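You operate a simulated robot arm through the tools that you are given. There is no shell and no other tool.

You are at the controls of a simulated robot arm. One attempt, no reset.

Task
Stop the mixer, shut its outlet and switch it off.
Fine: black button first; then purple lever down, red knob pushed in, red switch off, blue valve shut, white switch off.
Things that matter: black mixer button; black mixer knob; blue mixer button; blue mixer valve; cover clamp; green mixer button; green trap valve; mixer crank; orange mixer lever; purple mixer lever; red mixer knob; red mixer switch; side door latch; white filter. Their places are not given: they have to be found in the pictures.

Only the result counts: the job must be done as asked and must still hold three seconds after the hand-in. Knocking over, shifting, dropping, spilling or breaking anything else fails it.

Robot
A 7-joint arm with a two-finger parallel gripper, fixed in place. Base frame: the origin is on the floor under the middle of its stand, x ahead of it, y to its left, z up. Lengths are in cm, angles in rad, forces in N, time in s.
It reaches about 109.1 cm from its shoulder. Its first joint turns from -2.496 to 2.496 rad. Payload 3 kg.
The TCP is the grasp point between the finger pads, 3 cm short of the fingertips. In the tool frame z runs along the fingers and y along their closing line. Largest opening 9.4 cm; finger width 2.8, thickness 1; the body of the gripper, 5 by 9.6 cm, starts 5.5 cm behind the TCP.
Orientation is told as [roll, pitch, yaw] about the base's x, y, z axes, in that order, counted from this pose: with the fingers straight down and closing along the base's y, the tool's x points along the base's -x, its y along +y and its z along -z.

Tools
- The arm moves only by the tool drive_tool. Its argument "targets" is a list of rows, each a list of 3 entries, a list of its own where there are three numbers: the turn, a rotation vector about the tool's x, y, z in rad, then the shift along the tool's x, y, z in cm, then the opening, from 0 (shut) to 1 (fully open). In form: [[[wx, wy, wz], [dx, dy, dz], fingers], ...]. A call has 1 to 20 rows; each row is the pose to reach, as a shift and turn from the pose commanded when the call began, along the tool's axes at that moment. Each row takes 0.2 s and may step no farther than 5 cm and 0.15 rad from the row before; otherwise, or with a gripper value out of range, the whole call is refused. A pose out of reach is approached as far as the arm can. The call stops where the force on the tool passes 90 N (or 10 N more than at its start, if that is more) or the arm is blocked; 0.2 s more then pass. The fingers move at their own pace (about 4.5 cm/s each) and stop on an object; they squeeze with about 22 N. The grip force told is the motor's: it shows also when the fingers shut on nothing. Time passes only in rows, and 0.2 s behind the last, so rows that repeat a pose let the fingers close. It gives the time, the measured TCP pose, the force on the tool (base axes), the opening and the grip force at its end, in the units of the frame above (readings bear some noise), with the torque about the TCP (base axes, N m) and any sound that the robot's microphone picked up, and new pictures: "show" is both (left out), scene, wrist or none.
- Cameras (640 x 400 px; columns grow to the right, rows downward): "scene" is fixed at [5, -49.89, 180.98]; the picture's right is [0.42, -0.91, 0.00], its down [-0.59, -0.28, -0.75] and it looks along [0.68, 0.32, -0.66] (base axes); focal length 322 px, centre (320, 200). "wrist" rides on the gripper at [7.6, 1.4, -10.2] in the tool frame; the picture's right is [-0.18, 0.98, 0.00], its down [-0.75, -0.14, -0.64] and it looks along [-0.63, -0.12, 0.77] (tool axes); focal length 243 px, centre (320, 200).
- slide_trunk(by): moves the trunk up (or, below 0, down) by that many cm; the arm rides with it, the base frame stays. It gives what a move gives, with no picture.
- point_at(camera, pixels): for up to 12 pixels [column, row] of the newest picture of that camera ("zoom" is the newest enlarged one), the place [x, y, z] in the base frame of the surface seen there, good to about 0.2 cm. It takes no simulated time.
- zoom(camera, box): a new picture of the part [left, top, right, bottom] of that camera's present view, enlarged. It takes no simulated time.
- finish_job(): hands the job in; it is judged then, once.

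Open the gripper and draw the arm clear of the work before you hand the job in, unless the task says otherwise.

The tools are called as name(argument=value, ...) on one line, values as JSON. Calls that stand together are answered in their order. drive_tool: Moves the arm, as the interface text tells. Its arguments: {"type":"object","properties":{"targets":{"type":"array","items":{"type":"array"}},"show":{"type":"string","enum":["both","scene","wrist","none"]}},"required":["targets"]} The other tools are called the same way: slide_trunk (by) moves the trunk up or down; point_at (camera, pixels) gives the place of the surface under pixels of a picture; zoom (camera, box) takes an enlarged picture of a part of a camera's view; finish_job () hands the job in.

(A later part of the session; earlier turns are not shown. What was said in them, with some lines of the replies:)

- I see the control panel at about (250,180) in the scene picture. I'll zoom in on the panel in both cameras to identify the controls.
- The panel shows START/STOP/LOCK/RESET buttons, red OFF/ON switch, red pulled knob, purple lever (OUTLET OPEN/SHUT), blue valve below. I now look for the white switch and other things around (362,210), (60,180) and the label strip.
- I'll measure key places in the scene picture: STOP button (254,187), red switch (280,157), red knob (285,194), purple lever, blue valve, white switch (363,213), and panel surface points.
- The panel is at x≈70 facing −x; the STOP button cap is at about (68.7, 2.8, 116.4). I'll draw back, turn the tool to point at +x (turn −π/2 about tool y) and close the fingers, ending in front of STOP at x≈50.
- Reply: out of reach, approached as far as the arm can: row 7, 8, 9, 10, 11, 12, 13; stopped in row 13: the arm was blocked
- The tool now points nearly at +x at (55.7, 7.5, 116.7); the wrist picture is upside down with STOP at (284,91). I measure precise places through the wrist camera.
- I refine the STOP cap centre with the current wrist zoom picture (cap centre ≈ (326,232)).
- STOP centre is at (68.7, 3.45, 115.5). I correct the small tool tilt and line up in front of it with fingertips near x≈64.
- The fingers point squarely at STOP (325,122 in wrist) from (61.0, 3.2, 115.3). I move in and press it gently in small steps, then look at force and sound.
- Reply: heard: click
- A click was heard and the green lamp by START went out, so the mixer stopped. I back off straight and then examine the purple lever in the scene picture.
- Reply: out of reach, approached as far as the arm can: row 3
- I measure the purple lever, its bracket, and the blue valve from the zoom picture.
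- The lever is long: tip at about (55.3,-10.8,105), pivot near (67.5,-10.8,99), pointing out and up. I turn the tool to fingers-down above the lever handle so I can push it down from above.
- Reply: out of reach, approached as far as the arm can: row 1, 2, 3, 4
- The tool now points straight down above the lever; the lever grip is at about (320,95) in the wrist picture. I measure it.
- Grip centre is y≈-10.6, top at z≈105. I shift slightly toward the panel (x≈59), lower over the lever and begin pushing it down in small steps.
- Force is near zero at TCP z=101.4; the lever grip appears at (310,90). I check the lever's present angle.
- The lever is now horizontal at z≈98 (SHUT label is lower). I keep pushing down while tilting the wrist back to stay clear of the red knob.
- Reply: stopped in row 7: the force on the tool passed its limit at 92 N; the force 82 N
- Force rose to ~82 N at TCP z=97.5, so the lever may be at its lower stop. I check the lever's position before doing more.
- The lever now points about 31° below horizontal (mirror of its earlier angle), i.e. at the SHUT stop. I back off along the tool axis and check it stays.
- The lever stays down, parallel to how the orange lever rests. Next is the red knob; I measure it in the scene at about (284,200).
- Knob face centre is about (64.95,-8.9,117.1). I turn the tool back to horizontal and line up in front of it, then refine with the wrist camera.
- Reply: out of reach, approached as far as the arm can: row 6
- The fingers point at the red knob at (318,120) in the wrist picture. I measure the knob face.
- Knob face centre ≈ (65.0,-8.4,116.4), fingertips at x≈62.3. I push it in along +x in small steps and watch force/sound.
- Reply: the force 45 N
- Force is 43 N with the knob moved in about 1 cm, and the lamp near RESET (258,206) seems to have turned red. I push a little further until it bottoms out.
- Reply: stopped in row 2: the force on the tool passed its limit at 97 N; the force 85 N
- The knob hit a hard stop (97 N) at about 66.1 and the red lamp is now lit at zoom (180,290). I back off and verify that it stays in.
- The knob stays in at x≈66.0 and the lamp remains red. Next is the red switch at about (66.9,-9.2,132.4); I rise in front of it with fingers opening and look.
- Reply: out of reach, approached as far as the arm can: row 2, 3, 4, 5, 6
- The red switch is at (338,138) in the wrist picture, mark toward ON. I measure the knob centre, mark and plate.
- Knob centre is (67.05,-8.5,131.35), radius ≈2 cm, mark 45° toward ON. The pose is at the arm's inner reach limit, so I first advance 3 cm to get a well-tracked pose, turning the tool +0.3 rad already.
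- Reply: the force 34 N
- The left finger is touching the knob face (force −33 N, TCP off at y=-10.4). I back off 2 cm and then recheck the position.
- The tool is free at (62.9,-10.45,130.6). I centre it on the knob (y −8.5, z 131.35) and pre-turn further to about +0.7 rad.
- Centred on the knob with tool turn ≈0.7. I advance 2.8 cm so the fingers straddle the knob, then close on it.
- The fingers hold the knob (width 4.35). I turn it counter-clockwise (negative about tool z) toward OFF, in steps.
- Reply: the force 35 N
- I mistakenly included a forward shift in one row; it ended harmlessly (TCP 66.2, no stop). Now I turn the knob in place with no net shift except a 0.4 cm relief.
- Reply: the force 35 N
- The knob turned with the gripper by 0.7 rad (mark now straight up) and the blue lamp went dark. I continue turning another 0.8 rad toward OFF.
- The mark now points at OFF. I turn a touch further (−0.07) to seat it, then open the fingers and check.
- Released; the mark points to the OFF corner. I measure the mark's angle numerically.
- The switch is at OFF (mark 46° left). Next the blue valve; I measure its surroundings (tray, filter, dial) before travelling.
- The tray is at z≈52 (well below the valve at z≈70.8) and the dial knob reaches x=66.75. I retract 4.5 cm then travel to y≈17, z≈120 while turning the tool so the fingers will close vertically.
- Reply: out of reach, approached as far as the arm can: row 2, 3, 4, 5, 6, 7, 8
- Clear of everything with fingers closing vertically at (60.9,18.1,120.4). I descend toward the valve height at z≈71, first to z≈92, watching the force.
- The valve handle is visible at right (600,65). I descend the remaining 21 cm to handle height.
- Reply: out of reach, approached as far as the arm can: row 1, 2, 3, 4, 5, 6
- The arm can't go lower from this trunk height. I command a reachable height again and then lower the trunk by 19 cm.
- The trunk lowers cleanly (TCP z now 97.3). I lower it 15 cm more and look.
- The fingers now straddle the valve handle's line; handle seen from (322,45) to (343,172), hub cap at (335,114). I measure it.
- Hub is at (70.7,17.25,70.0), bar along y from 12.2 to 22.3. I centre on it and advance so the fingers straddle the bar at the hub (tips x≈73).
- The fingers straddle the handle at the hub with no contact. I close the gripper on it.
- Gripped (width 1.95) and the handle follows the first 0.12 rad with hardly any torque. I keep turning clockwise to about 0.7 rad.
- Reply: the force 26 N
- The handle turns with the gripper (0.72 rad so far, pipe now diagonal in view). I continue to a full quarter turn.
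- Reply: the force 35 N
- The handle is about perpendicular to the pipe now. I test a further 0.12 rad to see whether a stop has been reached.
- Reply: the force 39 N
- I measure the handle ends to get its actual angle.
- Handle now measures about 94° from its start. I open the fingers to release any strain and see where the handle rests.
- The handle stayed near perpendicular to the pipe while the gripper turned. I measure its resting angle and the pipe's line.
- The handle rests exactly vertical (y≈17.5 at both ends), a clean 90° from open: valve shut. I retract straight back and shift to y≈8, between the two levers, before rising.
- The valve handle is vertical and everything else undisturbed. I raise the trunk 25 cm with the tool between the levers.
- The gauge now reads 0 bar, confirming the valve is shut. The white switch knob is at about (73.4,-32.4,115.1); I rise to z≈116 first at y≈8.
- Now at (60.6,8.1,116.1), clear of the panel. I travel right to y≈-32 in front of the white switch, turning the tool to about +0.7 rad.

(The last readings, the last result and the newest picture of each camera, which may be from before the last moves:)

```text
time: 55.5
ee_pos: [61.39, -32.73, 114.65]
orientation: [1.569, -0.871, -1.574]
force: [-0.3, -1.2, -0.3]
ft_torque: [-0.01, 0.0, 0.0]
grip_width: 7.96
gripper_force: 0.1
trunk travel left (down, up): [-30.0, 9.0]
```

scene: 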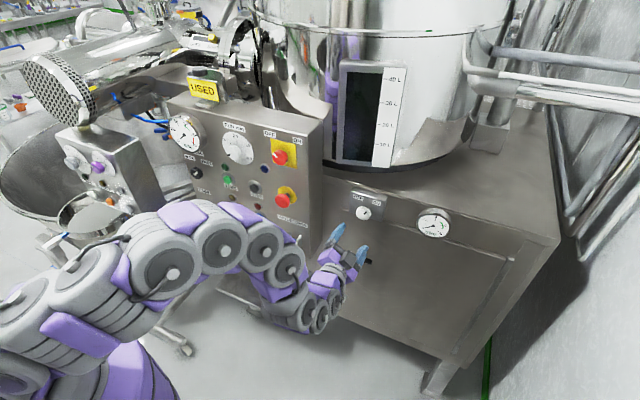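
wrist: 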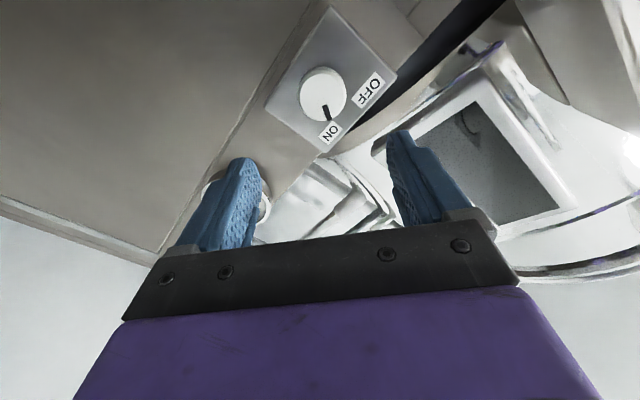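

The white switch is at (323,93) in the wrist picture, mark toward ON. I measure it, and also check where the arm links are relative to the purple lever.

point_at(camera="scene", pixels=[[290, 275], [310, 310], [265, 290], [325, 320], [262, 245], [290, 240], [275, 310]])

zoom(camera="wrist", box=[250, 30, 410, 170])

```text
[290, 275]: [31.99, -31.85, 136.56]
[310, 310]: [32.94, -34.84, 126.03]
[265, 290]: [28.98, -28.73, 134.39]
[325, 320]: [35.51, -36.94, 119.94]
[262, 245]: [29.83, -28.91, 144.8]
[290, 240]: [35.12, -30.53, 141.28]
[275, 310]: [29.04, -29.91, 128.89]
```

```text
2.86 times, centred on (330, 100) of wrist
```

zoom: 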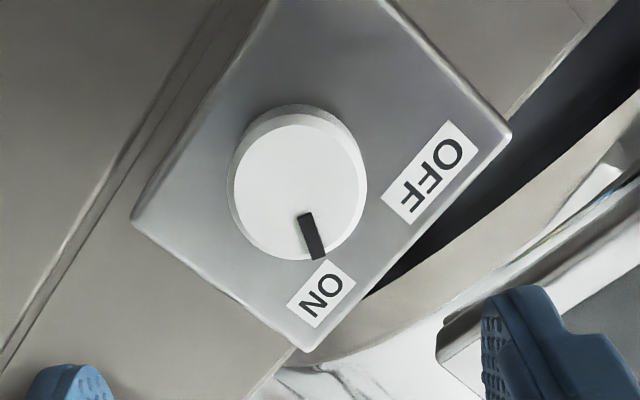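

The arm links are far from the levers (x≈30, z≈130). I measure the white knob face in the zoom picture, centre ≈(301,192).

point_at(camera="zoom", pixels=[[301, 192], [238, 190], [362, 195], [300, 130], [300, 250], [305, 218], [318, 256], [400, 80], [180, 220], [318, 292], [430, 175]])

```text
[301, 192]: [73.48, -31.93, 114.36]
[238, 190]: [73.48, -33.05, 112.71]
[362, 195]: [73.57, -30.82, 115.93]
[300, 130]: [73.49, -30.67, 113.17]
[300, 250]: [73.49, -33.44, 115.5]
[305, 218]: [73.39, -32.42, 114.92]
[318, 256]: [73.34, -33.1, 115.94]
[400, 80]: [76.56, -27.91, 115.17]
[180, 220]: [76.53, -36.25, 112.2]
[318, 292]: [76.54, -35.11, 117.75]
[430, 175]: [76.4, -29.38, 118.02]
```

Knob centre is (73.5,-32.0,114.35), radius ≈1.9, plate at x=76.5. I centre on it and advance so the fingertips reach x≈75.2.

drive_tool(targets=[[[0, 0, 0], [0.35, 0.18, 2], 0.85], [[0, 0, 0], [0.7, 0.365, 4], 0.85], [[0, 0, 0], [0.7, 0.365, 6], 0.85], [[0, 0, 0], [0.7, 0.365, 8], 0.85], [[0, 0, 0], [0.7, 0.365, 9.5], 0.85], [[0, 0, 0], [0.7, 0.365, 10.7], 0.85], [[0, 0, 0], [0.7, 0.365, 10.7], 0.85]])

```text
time: 57.1
ee_pos: [72.05, -32.03, 114.5]
orientation: [1.57, -0.869, -1.574]
force: [-0.4, -0.2, -0.3]
ft_torque: [0.02, 0.03, 0.01]
grip_width: 8.0
gripper_force: 0.0
trunk travel left (down, up): [-30.0, 9.0]
```

scene: 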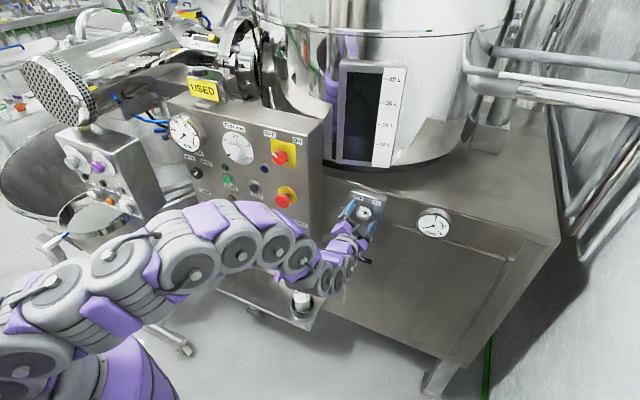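
wrist: 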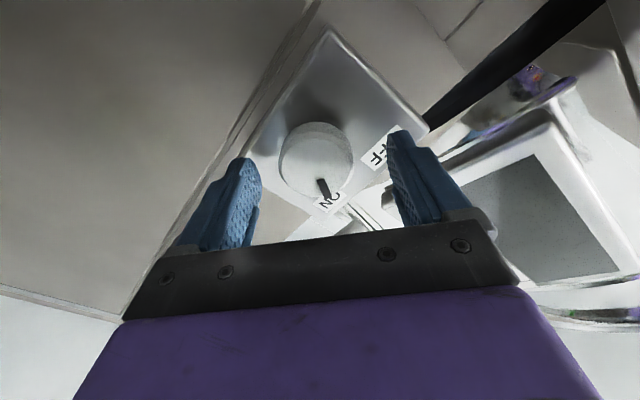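

The fingers straddle the white knob without contact. I close on it.

drive_tool(targets=[[[0, 0, 0], [0, 0, 0], 0.5], [[0, 0, 0], [0, 0, 0], 0.2], [[0, 0, 0], [0, 0, 0], 0.2], [[0, 0, 0], [0, 0, 0], 0.2], [[0, 0, 0], [0, 0, 0], 0.2]], show="wrist")

```text
time: 58.3
ee_pos: [72.06, -32.13, 114.4]
orientation: [1.566, -0.869, -1.575]
force: [-1.9, -4.0, -6.9]
ft_torque: [-0.09, 0.17, 0.36]
grip_width: 4.31
gripper_force: 45.0
trunk travel left (down, up): [-30.0, 9.0]
```

wrist: 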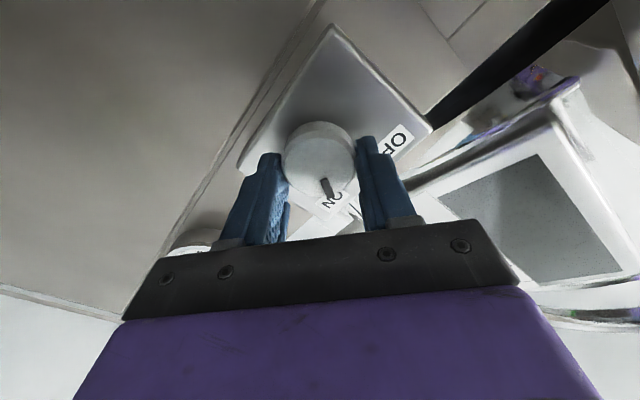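

The grip holds the knob (width 4.31). I turn it counter-clockwise toward OFF by 0.72 rad first.

drive_tool(targets=[[[0, 0, -0.12], [0, 0, 0], 0.2], [[0, 0, -0.24], [0, 0, 0], 0.2], [[0, 0, -0.36], [0, 0, 0], 0.2], [[0, 0, -0.48], [0, 0, 0], 0.2], [[0, 0, -0.6], [0, 0, 0], 0.2], [[0, 0, -0.72], [0, 0, 0], 0.2]])

```text
time: 59.7
ee_pos: [72.01, -32.02, 114.49]
orientation: [-1.496, -1.552, 1.493]
force: [-10.9, -7.1, -15.2]
ft_torque: [-0.02, -0.17, 0.12]
grip_width: 4.31
gripper_force: 45.8
trunk travel left (down, up): [-30.0, 9.0]
```

scene: 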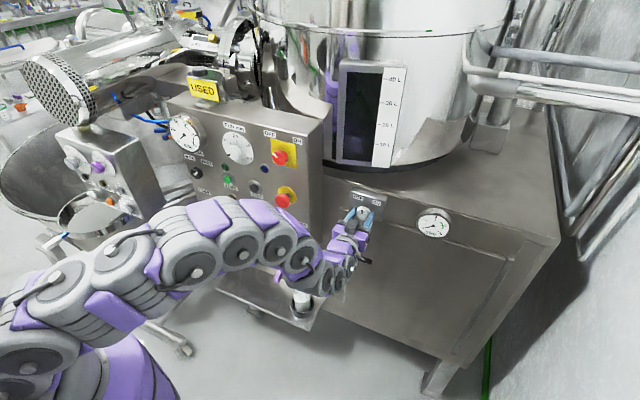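
wrist: 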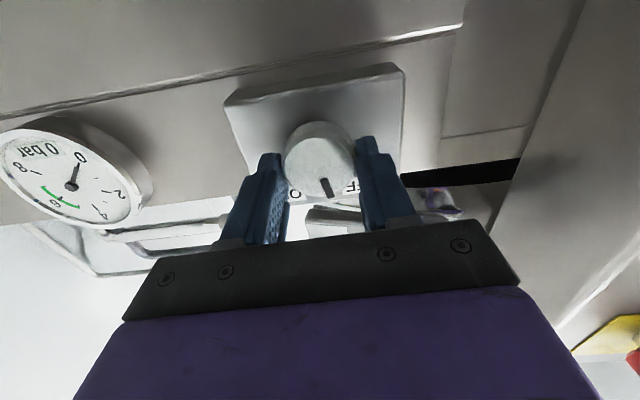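

The knob follows (mark stays fixed relative to the fingers). I turn another 0.72 rad to OFF.

drive_tool(targets=[[[0, 0, -0.12], [0, 0, 0], 0.2], [[0, 0, -0.24], [0, 0, 0], 0.2], [[0, 0, -0.36], [0, 0, 0], 0.2], [[0, 0, -0.48], [0, 0, 0], 0.2], [[0, 0, -0.6], [0, 0, 0], 0.2], [[0, 0, -0.72], [0, 0, 0], 0.2], [[0, 0, -0.72], [0, 0, 0], 0.2]])

zoom(camera="wrist", box=[220, 60, 420, 240])

```text
time: 61.3
ee_pos: [72.21, -31.63, 114.67]
orientation: [-1.572, -0.828, 1.572]
force: [0.9, 11.7, -0.1]
ft_torque: [1.0, -0.52, 0.75]
grip_width: 4.34
gripper_force: 45.1
trunk travel left (down, up): [-30.0, 9.0]
```

scene: 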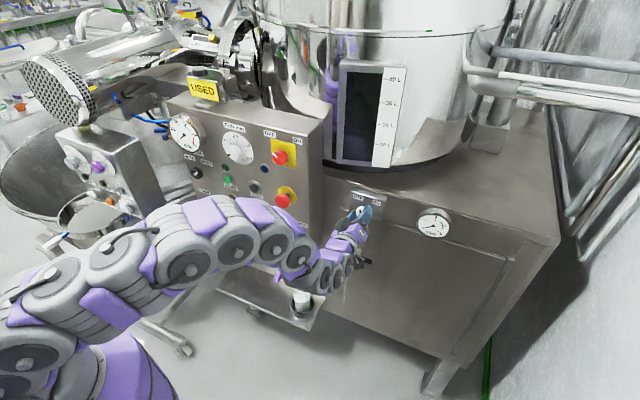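
wrist: 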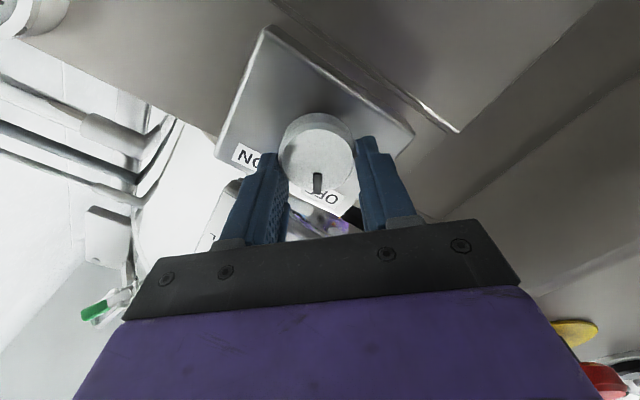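

```text
2.22 times, centred on (320, 150) of wrist
```

zoom: 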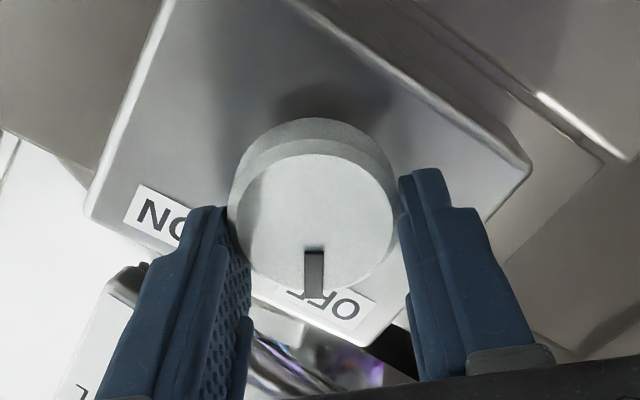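

Torque about x rose to 1 N·m, so the end stop is reached, with the mark toward OFF. I open the fingers and measure the mark.

drive_tool(targets=[[[0, 0, 0], [0, 0, 0], 0.5], [[0, 0, 0], [0, 0, 0], 0.85], [[0, 0, 0], [0, 0, 0], 0.85]])

zoom(camera="wrist", box=[220, 60, 420, 240])

```text
time: 62.1
ee_pos: [72.02, -31.88, 114.73]
orientation: [-1.57, -0.831, 1.566]
force: [-0.4, 0.6, 0.5]
ft_torque: [0.01, -0.02, -0.01]
grip_width: 7.97
gripper_force: 0.0
trunk travel left (down, up): [-30.0, 9.0]
```

scene: 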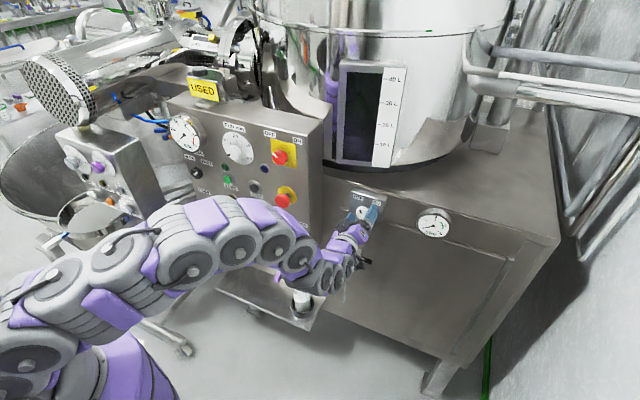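
wrist: 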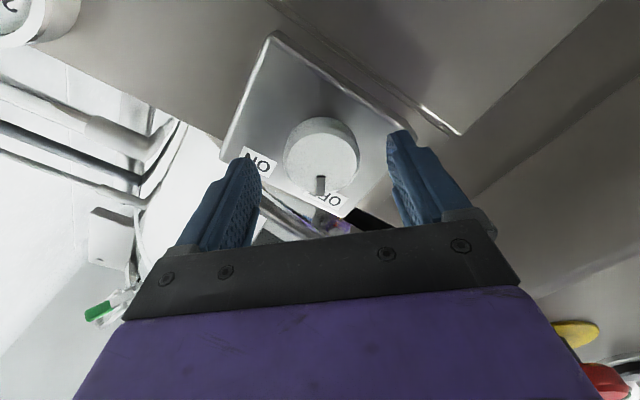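

```text
2.22 times, centred on (320, 150) of wrist
```

zoom: 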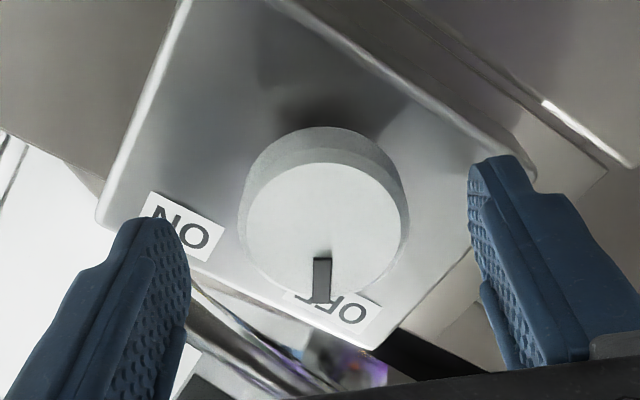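

I measure the mark's angle numerically before retracting.

point_at(camera="zoom", pixels=[[321, 265], [320, 297], [323, 230], [250, 215], [400, 235], [325, 170]])

```text
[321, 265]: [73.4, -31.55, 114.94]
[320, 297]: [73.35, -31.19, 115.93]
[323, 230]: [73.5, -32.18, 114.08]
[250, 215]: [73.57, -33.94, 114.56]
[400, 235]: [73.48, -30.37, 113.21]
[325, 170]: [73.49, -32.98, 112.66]
```

The mark is on the left side toward OFF. I retract 10 cm along the tool axis and then verify all controls from the scene camera.

drive_tool(targets=[[[0, 0, 0], [0, 0, -2.5], 0.85], [[0, 0, 0], [0, 0, -5], 0.85], [[0, 0, 0], [0, 0, -8], 0.85], [[0, 0, 0], [0, 0, -10], 0.85], [[0, 0, 0], [0, 0, -10], 0.85]])

zoom(camera="scene", box=[340, 185, 390, 235])

zoom(camera="wrist", box=[220, 20, 420, 180])

```text
time: 63.3
ee_pos: [62.15, -31.68, 114.73]
orientation: [-1.573, -0.829, 1.567]
force: [-0.2, -0.4, 0.9]
ft_torque: [0.01, 0.0, 0.02]
grip_width: 7.97
gripper_force: 0.0
trunk travel left (down, up): [-30.0, 9.0]
```

scene: 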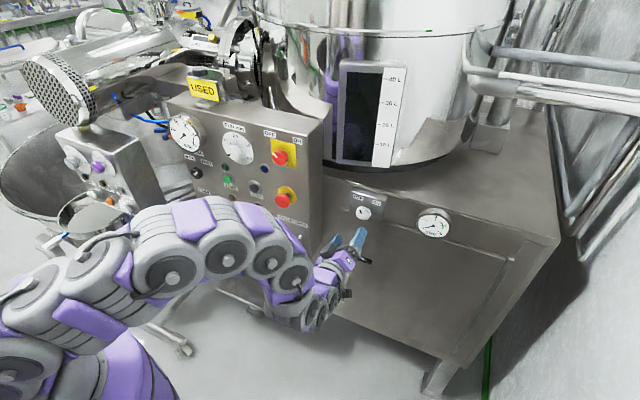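
wrist: 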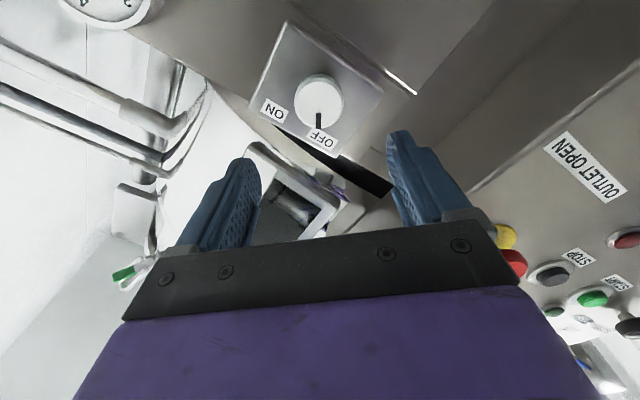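

```text
8.00 times, centred on (365, 210) of scene
```

zoom: 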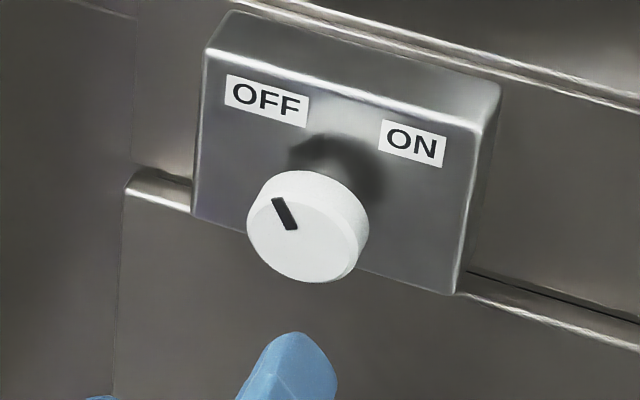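

```text
2.50 times, centred on (320, 100) of wrist
```

zoom: 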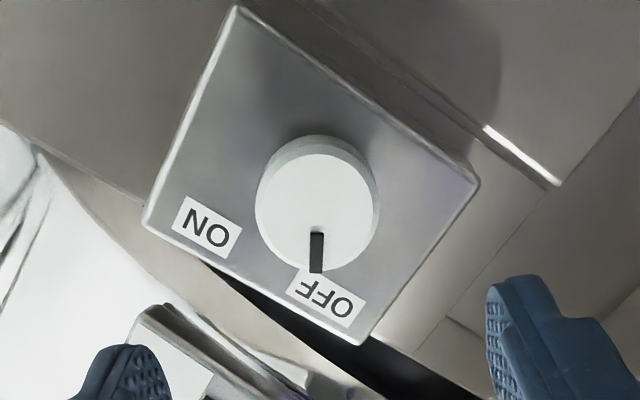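

I measure mark and edges for the white knob in this clearer wrist zoom.

point_at(camera="zoom", pixels=[[317, 236], [316, 268], [317, 252], [313, 210], [258, 210], [368, 212], [313, 158], [313, 262], [208, 228], [326, 298]])

```text
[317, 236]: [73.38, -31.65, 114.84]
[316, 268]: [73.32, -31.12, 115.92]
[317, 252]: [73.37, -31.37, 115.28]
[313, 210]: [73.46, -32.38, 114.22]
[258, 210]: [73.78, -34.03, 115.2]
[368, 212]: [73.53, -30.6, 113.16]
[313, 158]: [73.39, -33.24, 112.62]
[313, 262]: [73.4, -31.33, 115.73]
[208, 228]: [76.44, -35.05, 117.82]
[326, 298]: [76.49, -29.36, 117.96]
```

White knob's mark is now the mirror image of its ON angle (≈±30°) with the stop reached. I double-check the red switch, red knob and lever from the scene camera.

zoom(camera="scene", box=[255, 130, 315, 170])

zoom(camera="wrist", box=[480, 120, 640, 280])

```text
10.00 times, centred on (285, 150) of scene
```

zoom: 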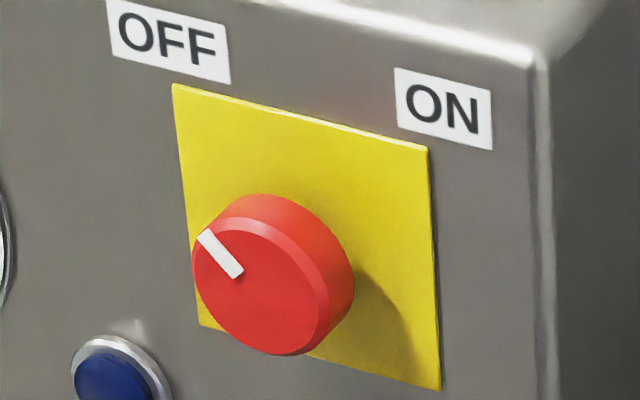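

```text
2.50 times, centred on (560, 200) of wrist
```

zoom: 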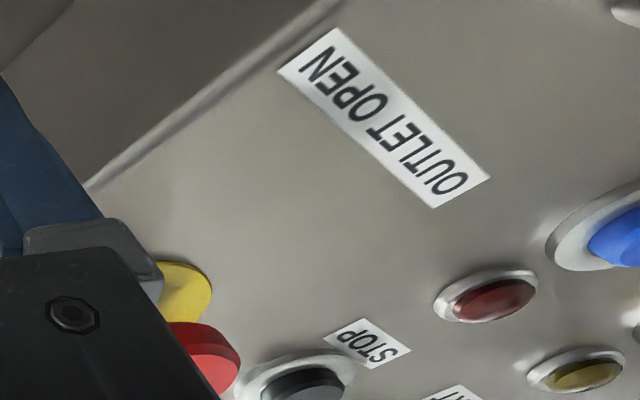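

The red switch mark is at 45° toward OFF and its lamp is dark. I take a tighter zoom of the white switch to measure its mark angle more precisely.

zoom(camera="wrist", box=[285, 65, 355, 135])

```text
5.71 times, centred on (320, 100) of wrist
```

zoom: 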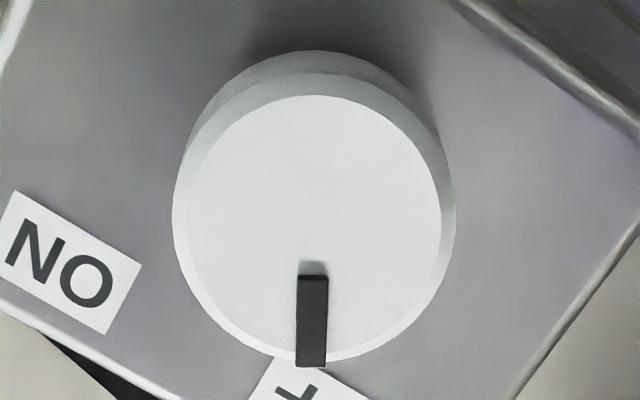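

point_at(camera="zoom", pixels=[[345, 120], [345, 330], [280, 120], [280, 330], [200, 223], [430, 223], [313, 223], [312, 280], [312, 355], [312, 320], [313, 110], [313, 240]])

```text
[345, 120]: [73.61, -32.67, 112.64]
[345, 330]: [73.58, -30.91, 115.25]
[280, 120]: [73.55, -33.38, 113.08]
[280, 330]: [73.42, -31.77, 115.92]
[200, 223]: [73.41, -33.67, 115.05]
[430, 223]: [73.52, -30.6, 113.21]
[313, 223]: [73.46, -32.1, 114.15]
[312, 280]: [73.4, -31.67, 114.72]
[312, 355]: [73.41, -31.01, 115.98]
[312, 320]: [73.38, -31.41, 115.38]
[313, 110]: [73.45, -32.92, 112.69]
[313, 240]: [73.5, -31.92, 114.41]
```

White mark is at ≈31° left (ON was ≈33° right) and the stop torque was felt, so it is OFF. I move the arm back left along the earlier safe path so the scene camera can see the lever and valve.

drive_tool(targets=[[[0, 0, 0.05], [0, 0, -1.8], 0.6], [[0, 0, 0.14], [-3.3, 2.63, -1.8], 0.5], [[0, 0, 0.23], [-6.6, 5.27, -1.8], 0.4], [[0, 0, 0.32], [-9.9, 7.9, -1.8], 0.4], [[0, 0, 0.41], [-13.2, 10.5, -1.8], 0.4], [[0, 0, 0.5], [-16.6, 13.2, -1.8], 0.4], [[0, 0, 0.59], [-19.9, 15.8, -1.8], 0.4], [[0, 0, 0.68], [-23.2, 18.4, -1.8], 0.4], [[0, 0, 0.76], [-26.5, 21.1, -1.8], 0.4], [[0, 0, 0.84], [-29.8, 23.7, -1.8], 0.4], [[0, 0, 0.84], [-29.8, 23.7, -1.8], 0.4]])

zoom(camera="scene", box=[200, 130, 340, 270])

```text
time: 65.7
ee_pos: [58.06, 5.96, 114.02]
orientation: [1.593, -1.475, -1.598]
force: [0.1, 0.7, 0.3]
ft_torque: [-0.02, -0.03, -0.02]
grip_width: 3.75
gripper_force: 0.1
out of reach, approached as far as the arm can: row 8, 9, 10, 11
trunk travel left (down, up): [-30.0, 9.0]
```

scene: 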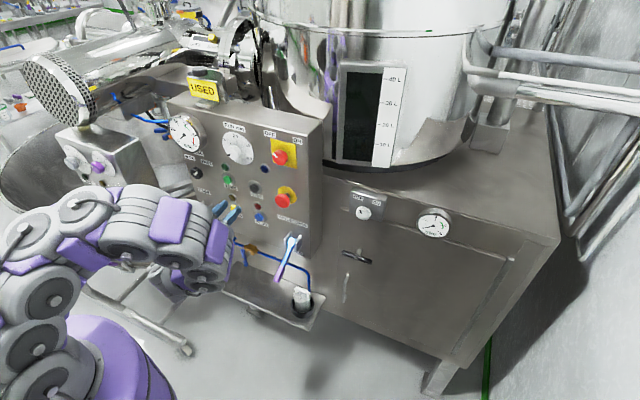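
wrist: 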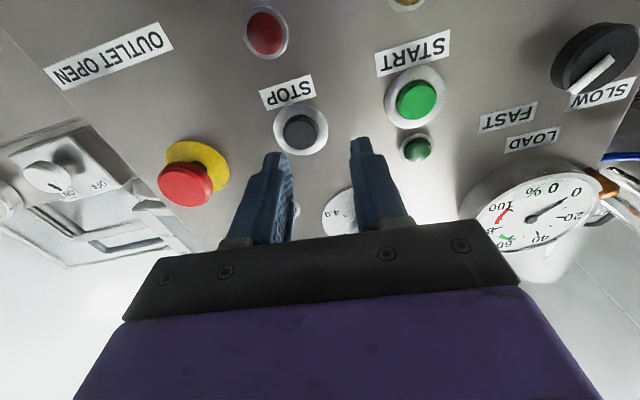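

```text
2.86 times, centred on (270, 200) of scene
```

zoom: 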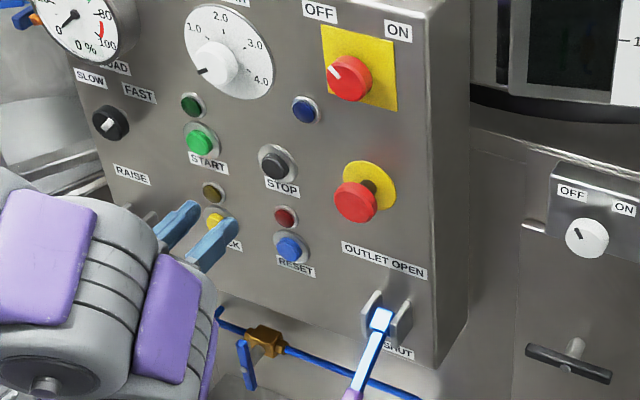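

All controls show the wanted state: red switch OFF, red knob in, lever down, valve handle vertical, white switch OFF, lamps dark. I check the lever and knob numerically and draw the arm up and back, fingers open.

point_at(camera="scene", pixels=[[278, 280], [290, 248], [282, 200], [246, 262], [242, 252]])

drive_tool(targets=[[[0, 0.14, 0], [-1.5, 0, -0.5], 0.6], [[0, 0.28, 0], [-3.5, 0, -1], 0.8], [[0, 0.42, 0], [-6, 0, -1.5], 1], [[0, 0.56, 0], [-8.5, 0, -2], 1], [[0, 0.7, 0], [-11, 0, -2.5], 1], [[0, 0.84, 0], [-13.5, 0, -3], 1], [[0, 0.98, 0], [-16, 0, -3.5], 1], [[0, 1.12, 0], [-18.5, 0, -4], 1], [[0, 1.26, 0], [-21, 0, -4.5], 1], [[0, 1.4, 0], [-23.5, 0, -5], 1], [[0, 1.54, 0], [-26, 0, -5.5], 1], [[0, 1.54, 0], [-28, 0, -6], 1], [[0, 1.54, 0], [-28, 0, -6], 1]])

zoom(camera="scene", box=[180, 130, 340, 330])

```text
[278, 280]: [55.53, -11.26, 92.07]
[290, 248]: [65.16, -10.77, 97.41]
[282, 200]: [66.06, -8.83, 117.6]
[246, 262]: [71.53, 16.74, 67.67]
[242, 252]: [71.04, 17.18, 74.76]
```

```text
time: 68.5
ee_pos: [52.69, 2.13, 140.93]
orientation: [0.099, -0.027, -0.008]
force: [0.0, -0.3, 0.5]
ft_torque: [-0.02, 0.0, -0.05]
grip_width: 9.42
gripper_force: 0.0
out of reach, approached as far as the arm can: row 1, 2, 3, 4
trunk travel left (down, up): [-30.0, 9.0]
```

scene: 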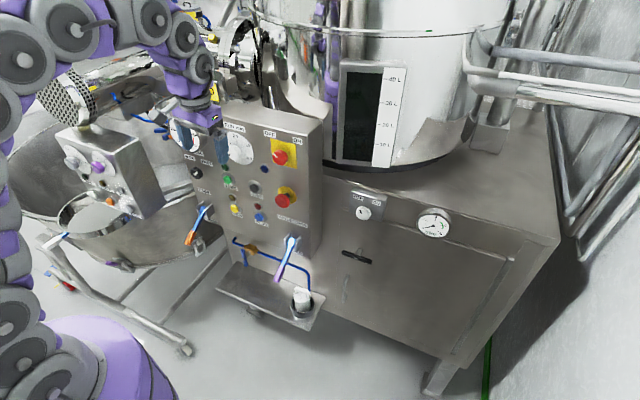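
wrist: 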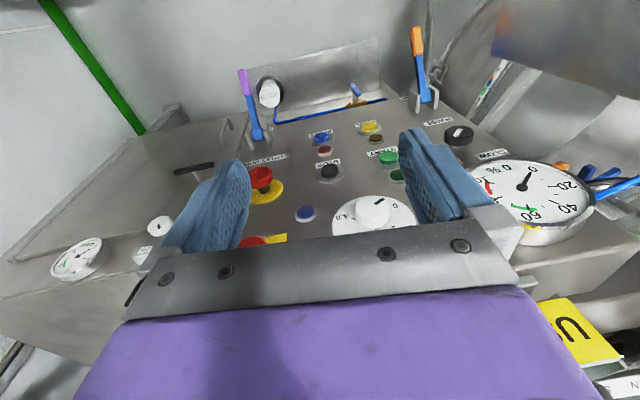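

```text
2.00 times, centred on (260, 230) of scene
```

zoom: 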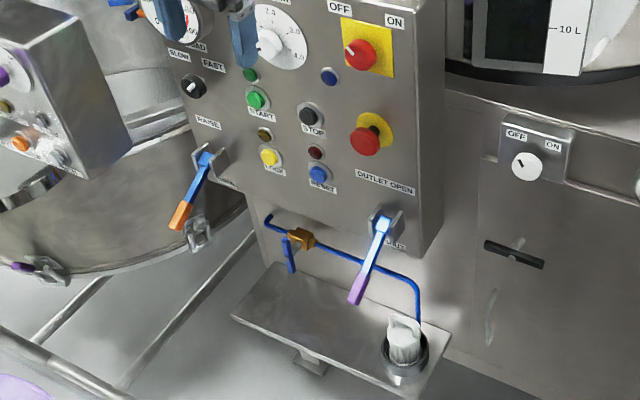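

Everything is in the requested state: purple lever down, red knob in, red switch OFF, blue valve handle across the pipe (gauge 0 bar), white switch OFF. The arm is clear at (52.7, 2.1, 140.9) with the gripper open, so I hand in the job.

finish_job()

```text
The job is handed in.
```

The mixer is stopped, its outlet is shut and it is switched off. I worked in the order you gave and have handed the job in.

| Step | Control | How it was left |
|---|---|---|
| 1 | Black STOP button | Pressed; it clicked and the green lamp went out |
| 2 | Purple lever | Down against its lower stop, about 31° below horizontal, next to SHUT |
| 3 | Red knob | Pushed in to its hard stop and staying in |
| 4 | Red switch | At OFF; its blue lamp is dark |
| 5 | Blue valve | Handle across the pipe, a clean 90° from open; the gauge fell to 0 bar |
| 6 | White switch | At OFF, turned until it reached its stop |

While gripping the red switch I sent one wrong forward move of 2.8 cm. The arm only moved about half a centimetre, nothing stopped it, and I saw no damage.

In the last picture the filter, the orange lever, the dial and the other controls were where they started. The arm is drawn back from the panel with the gripper open.
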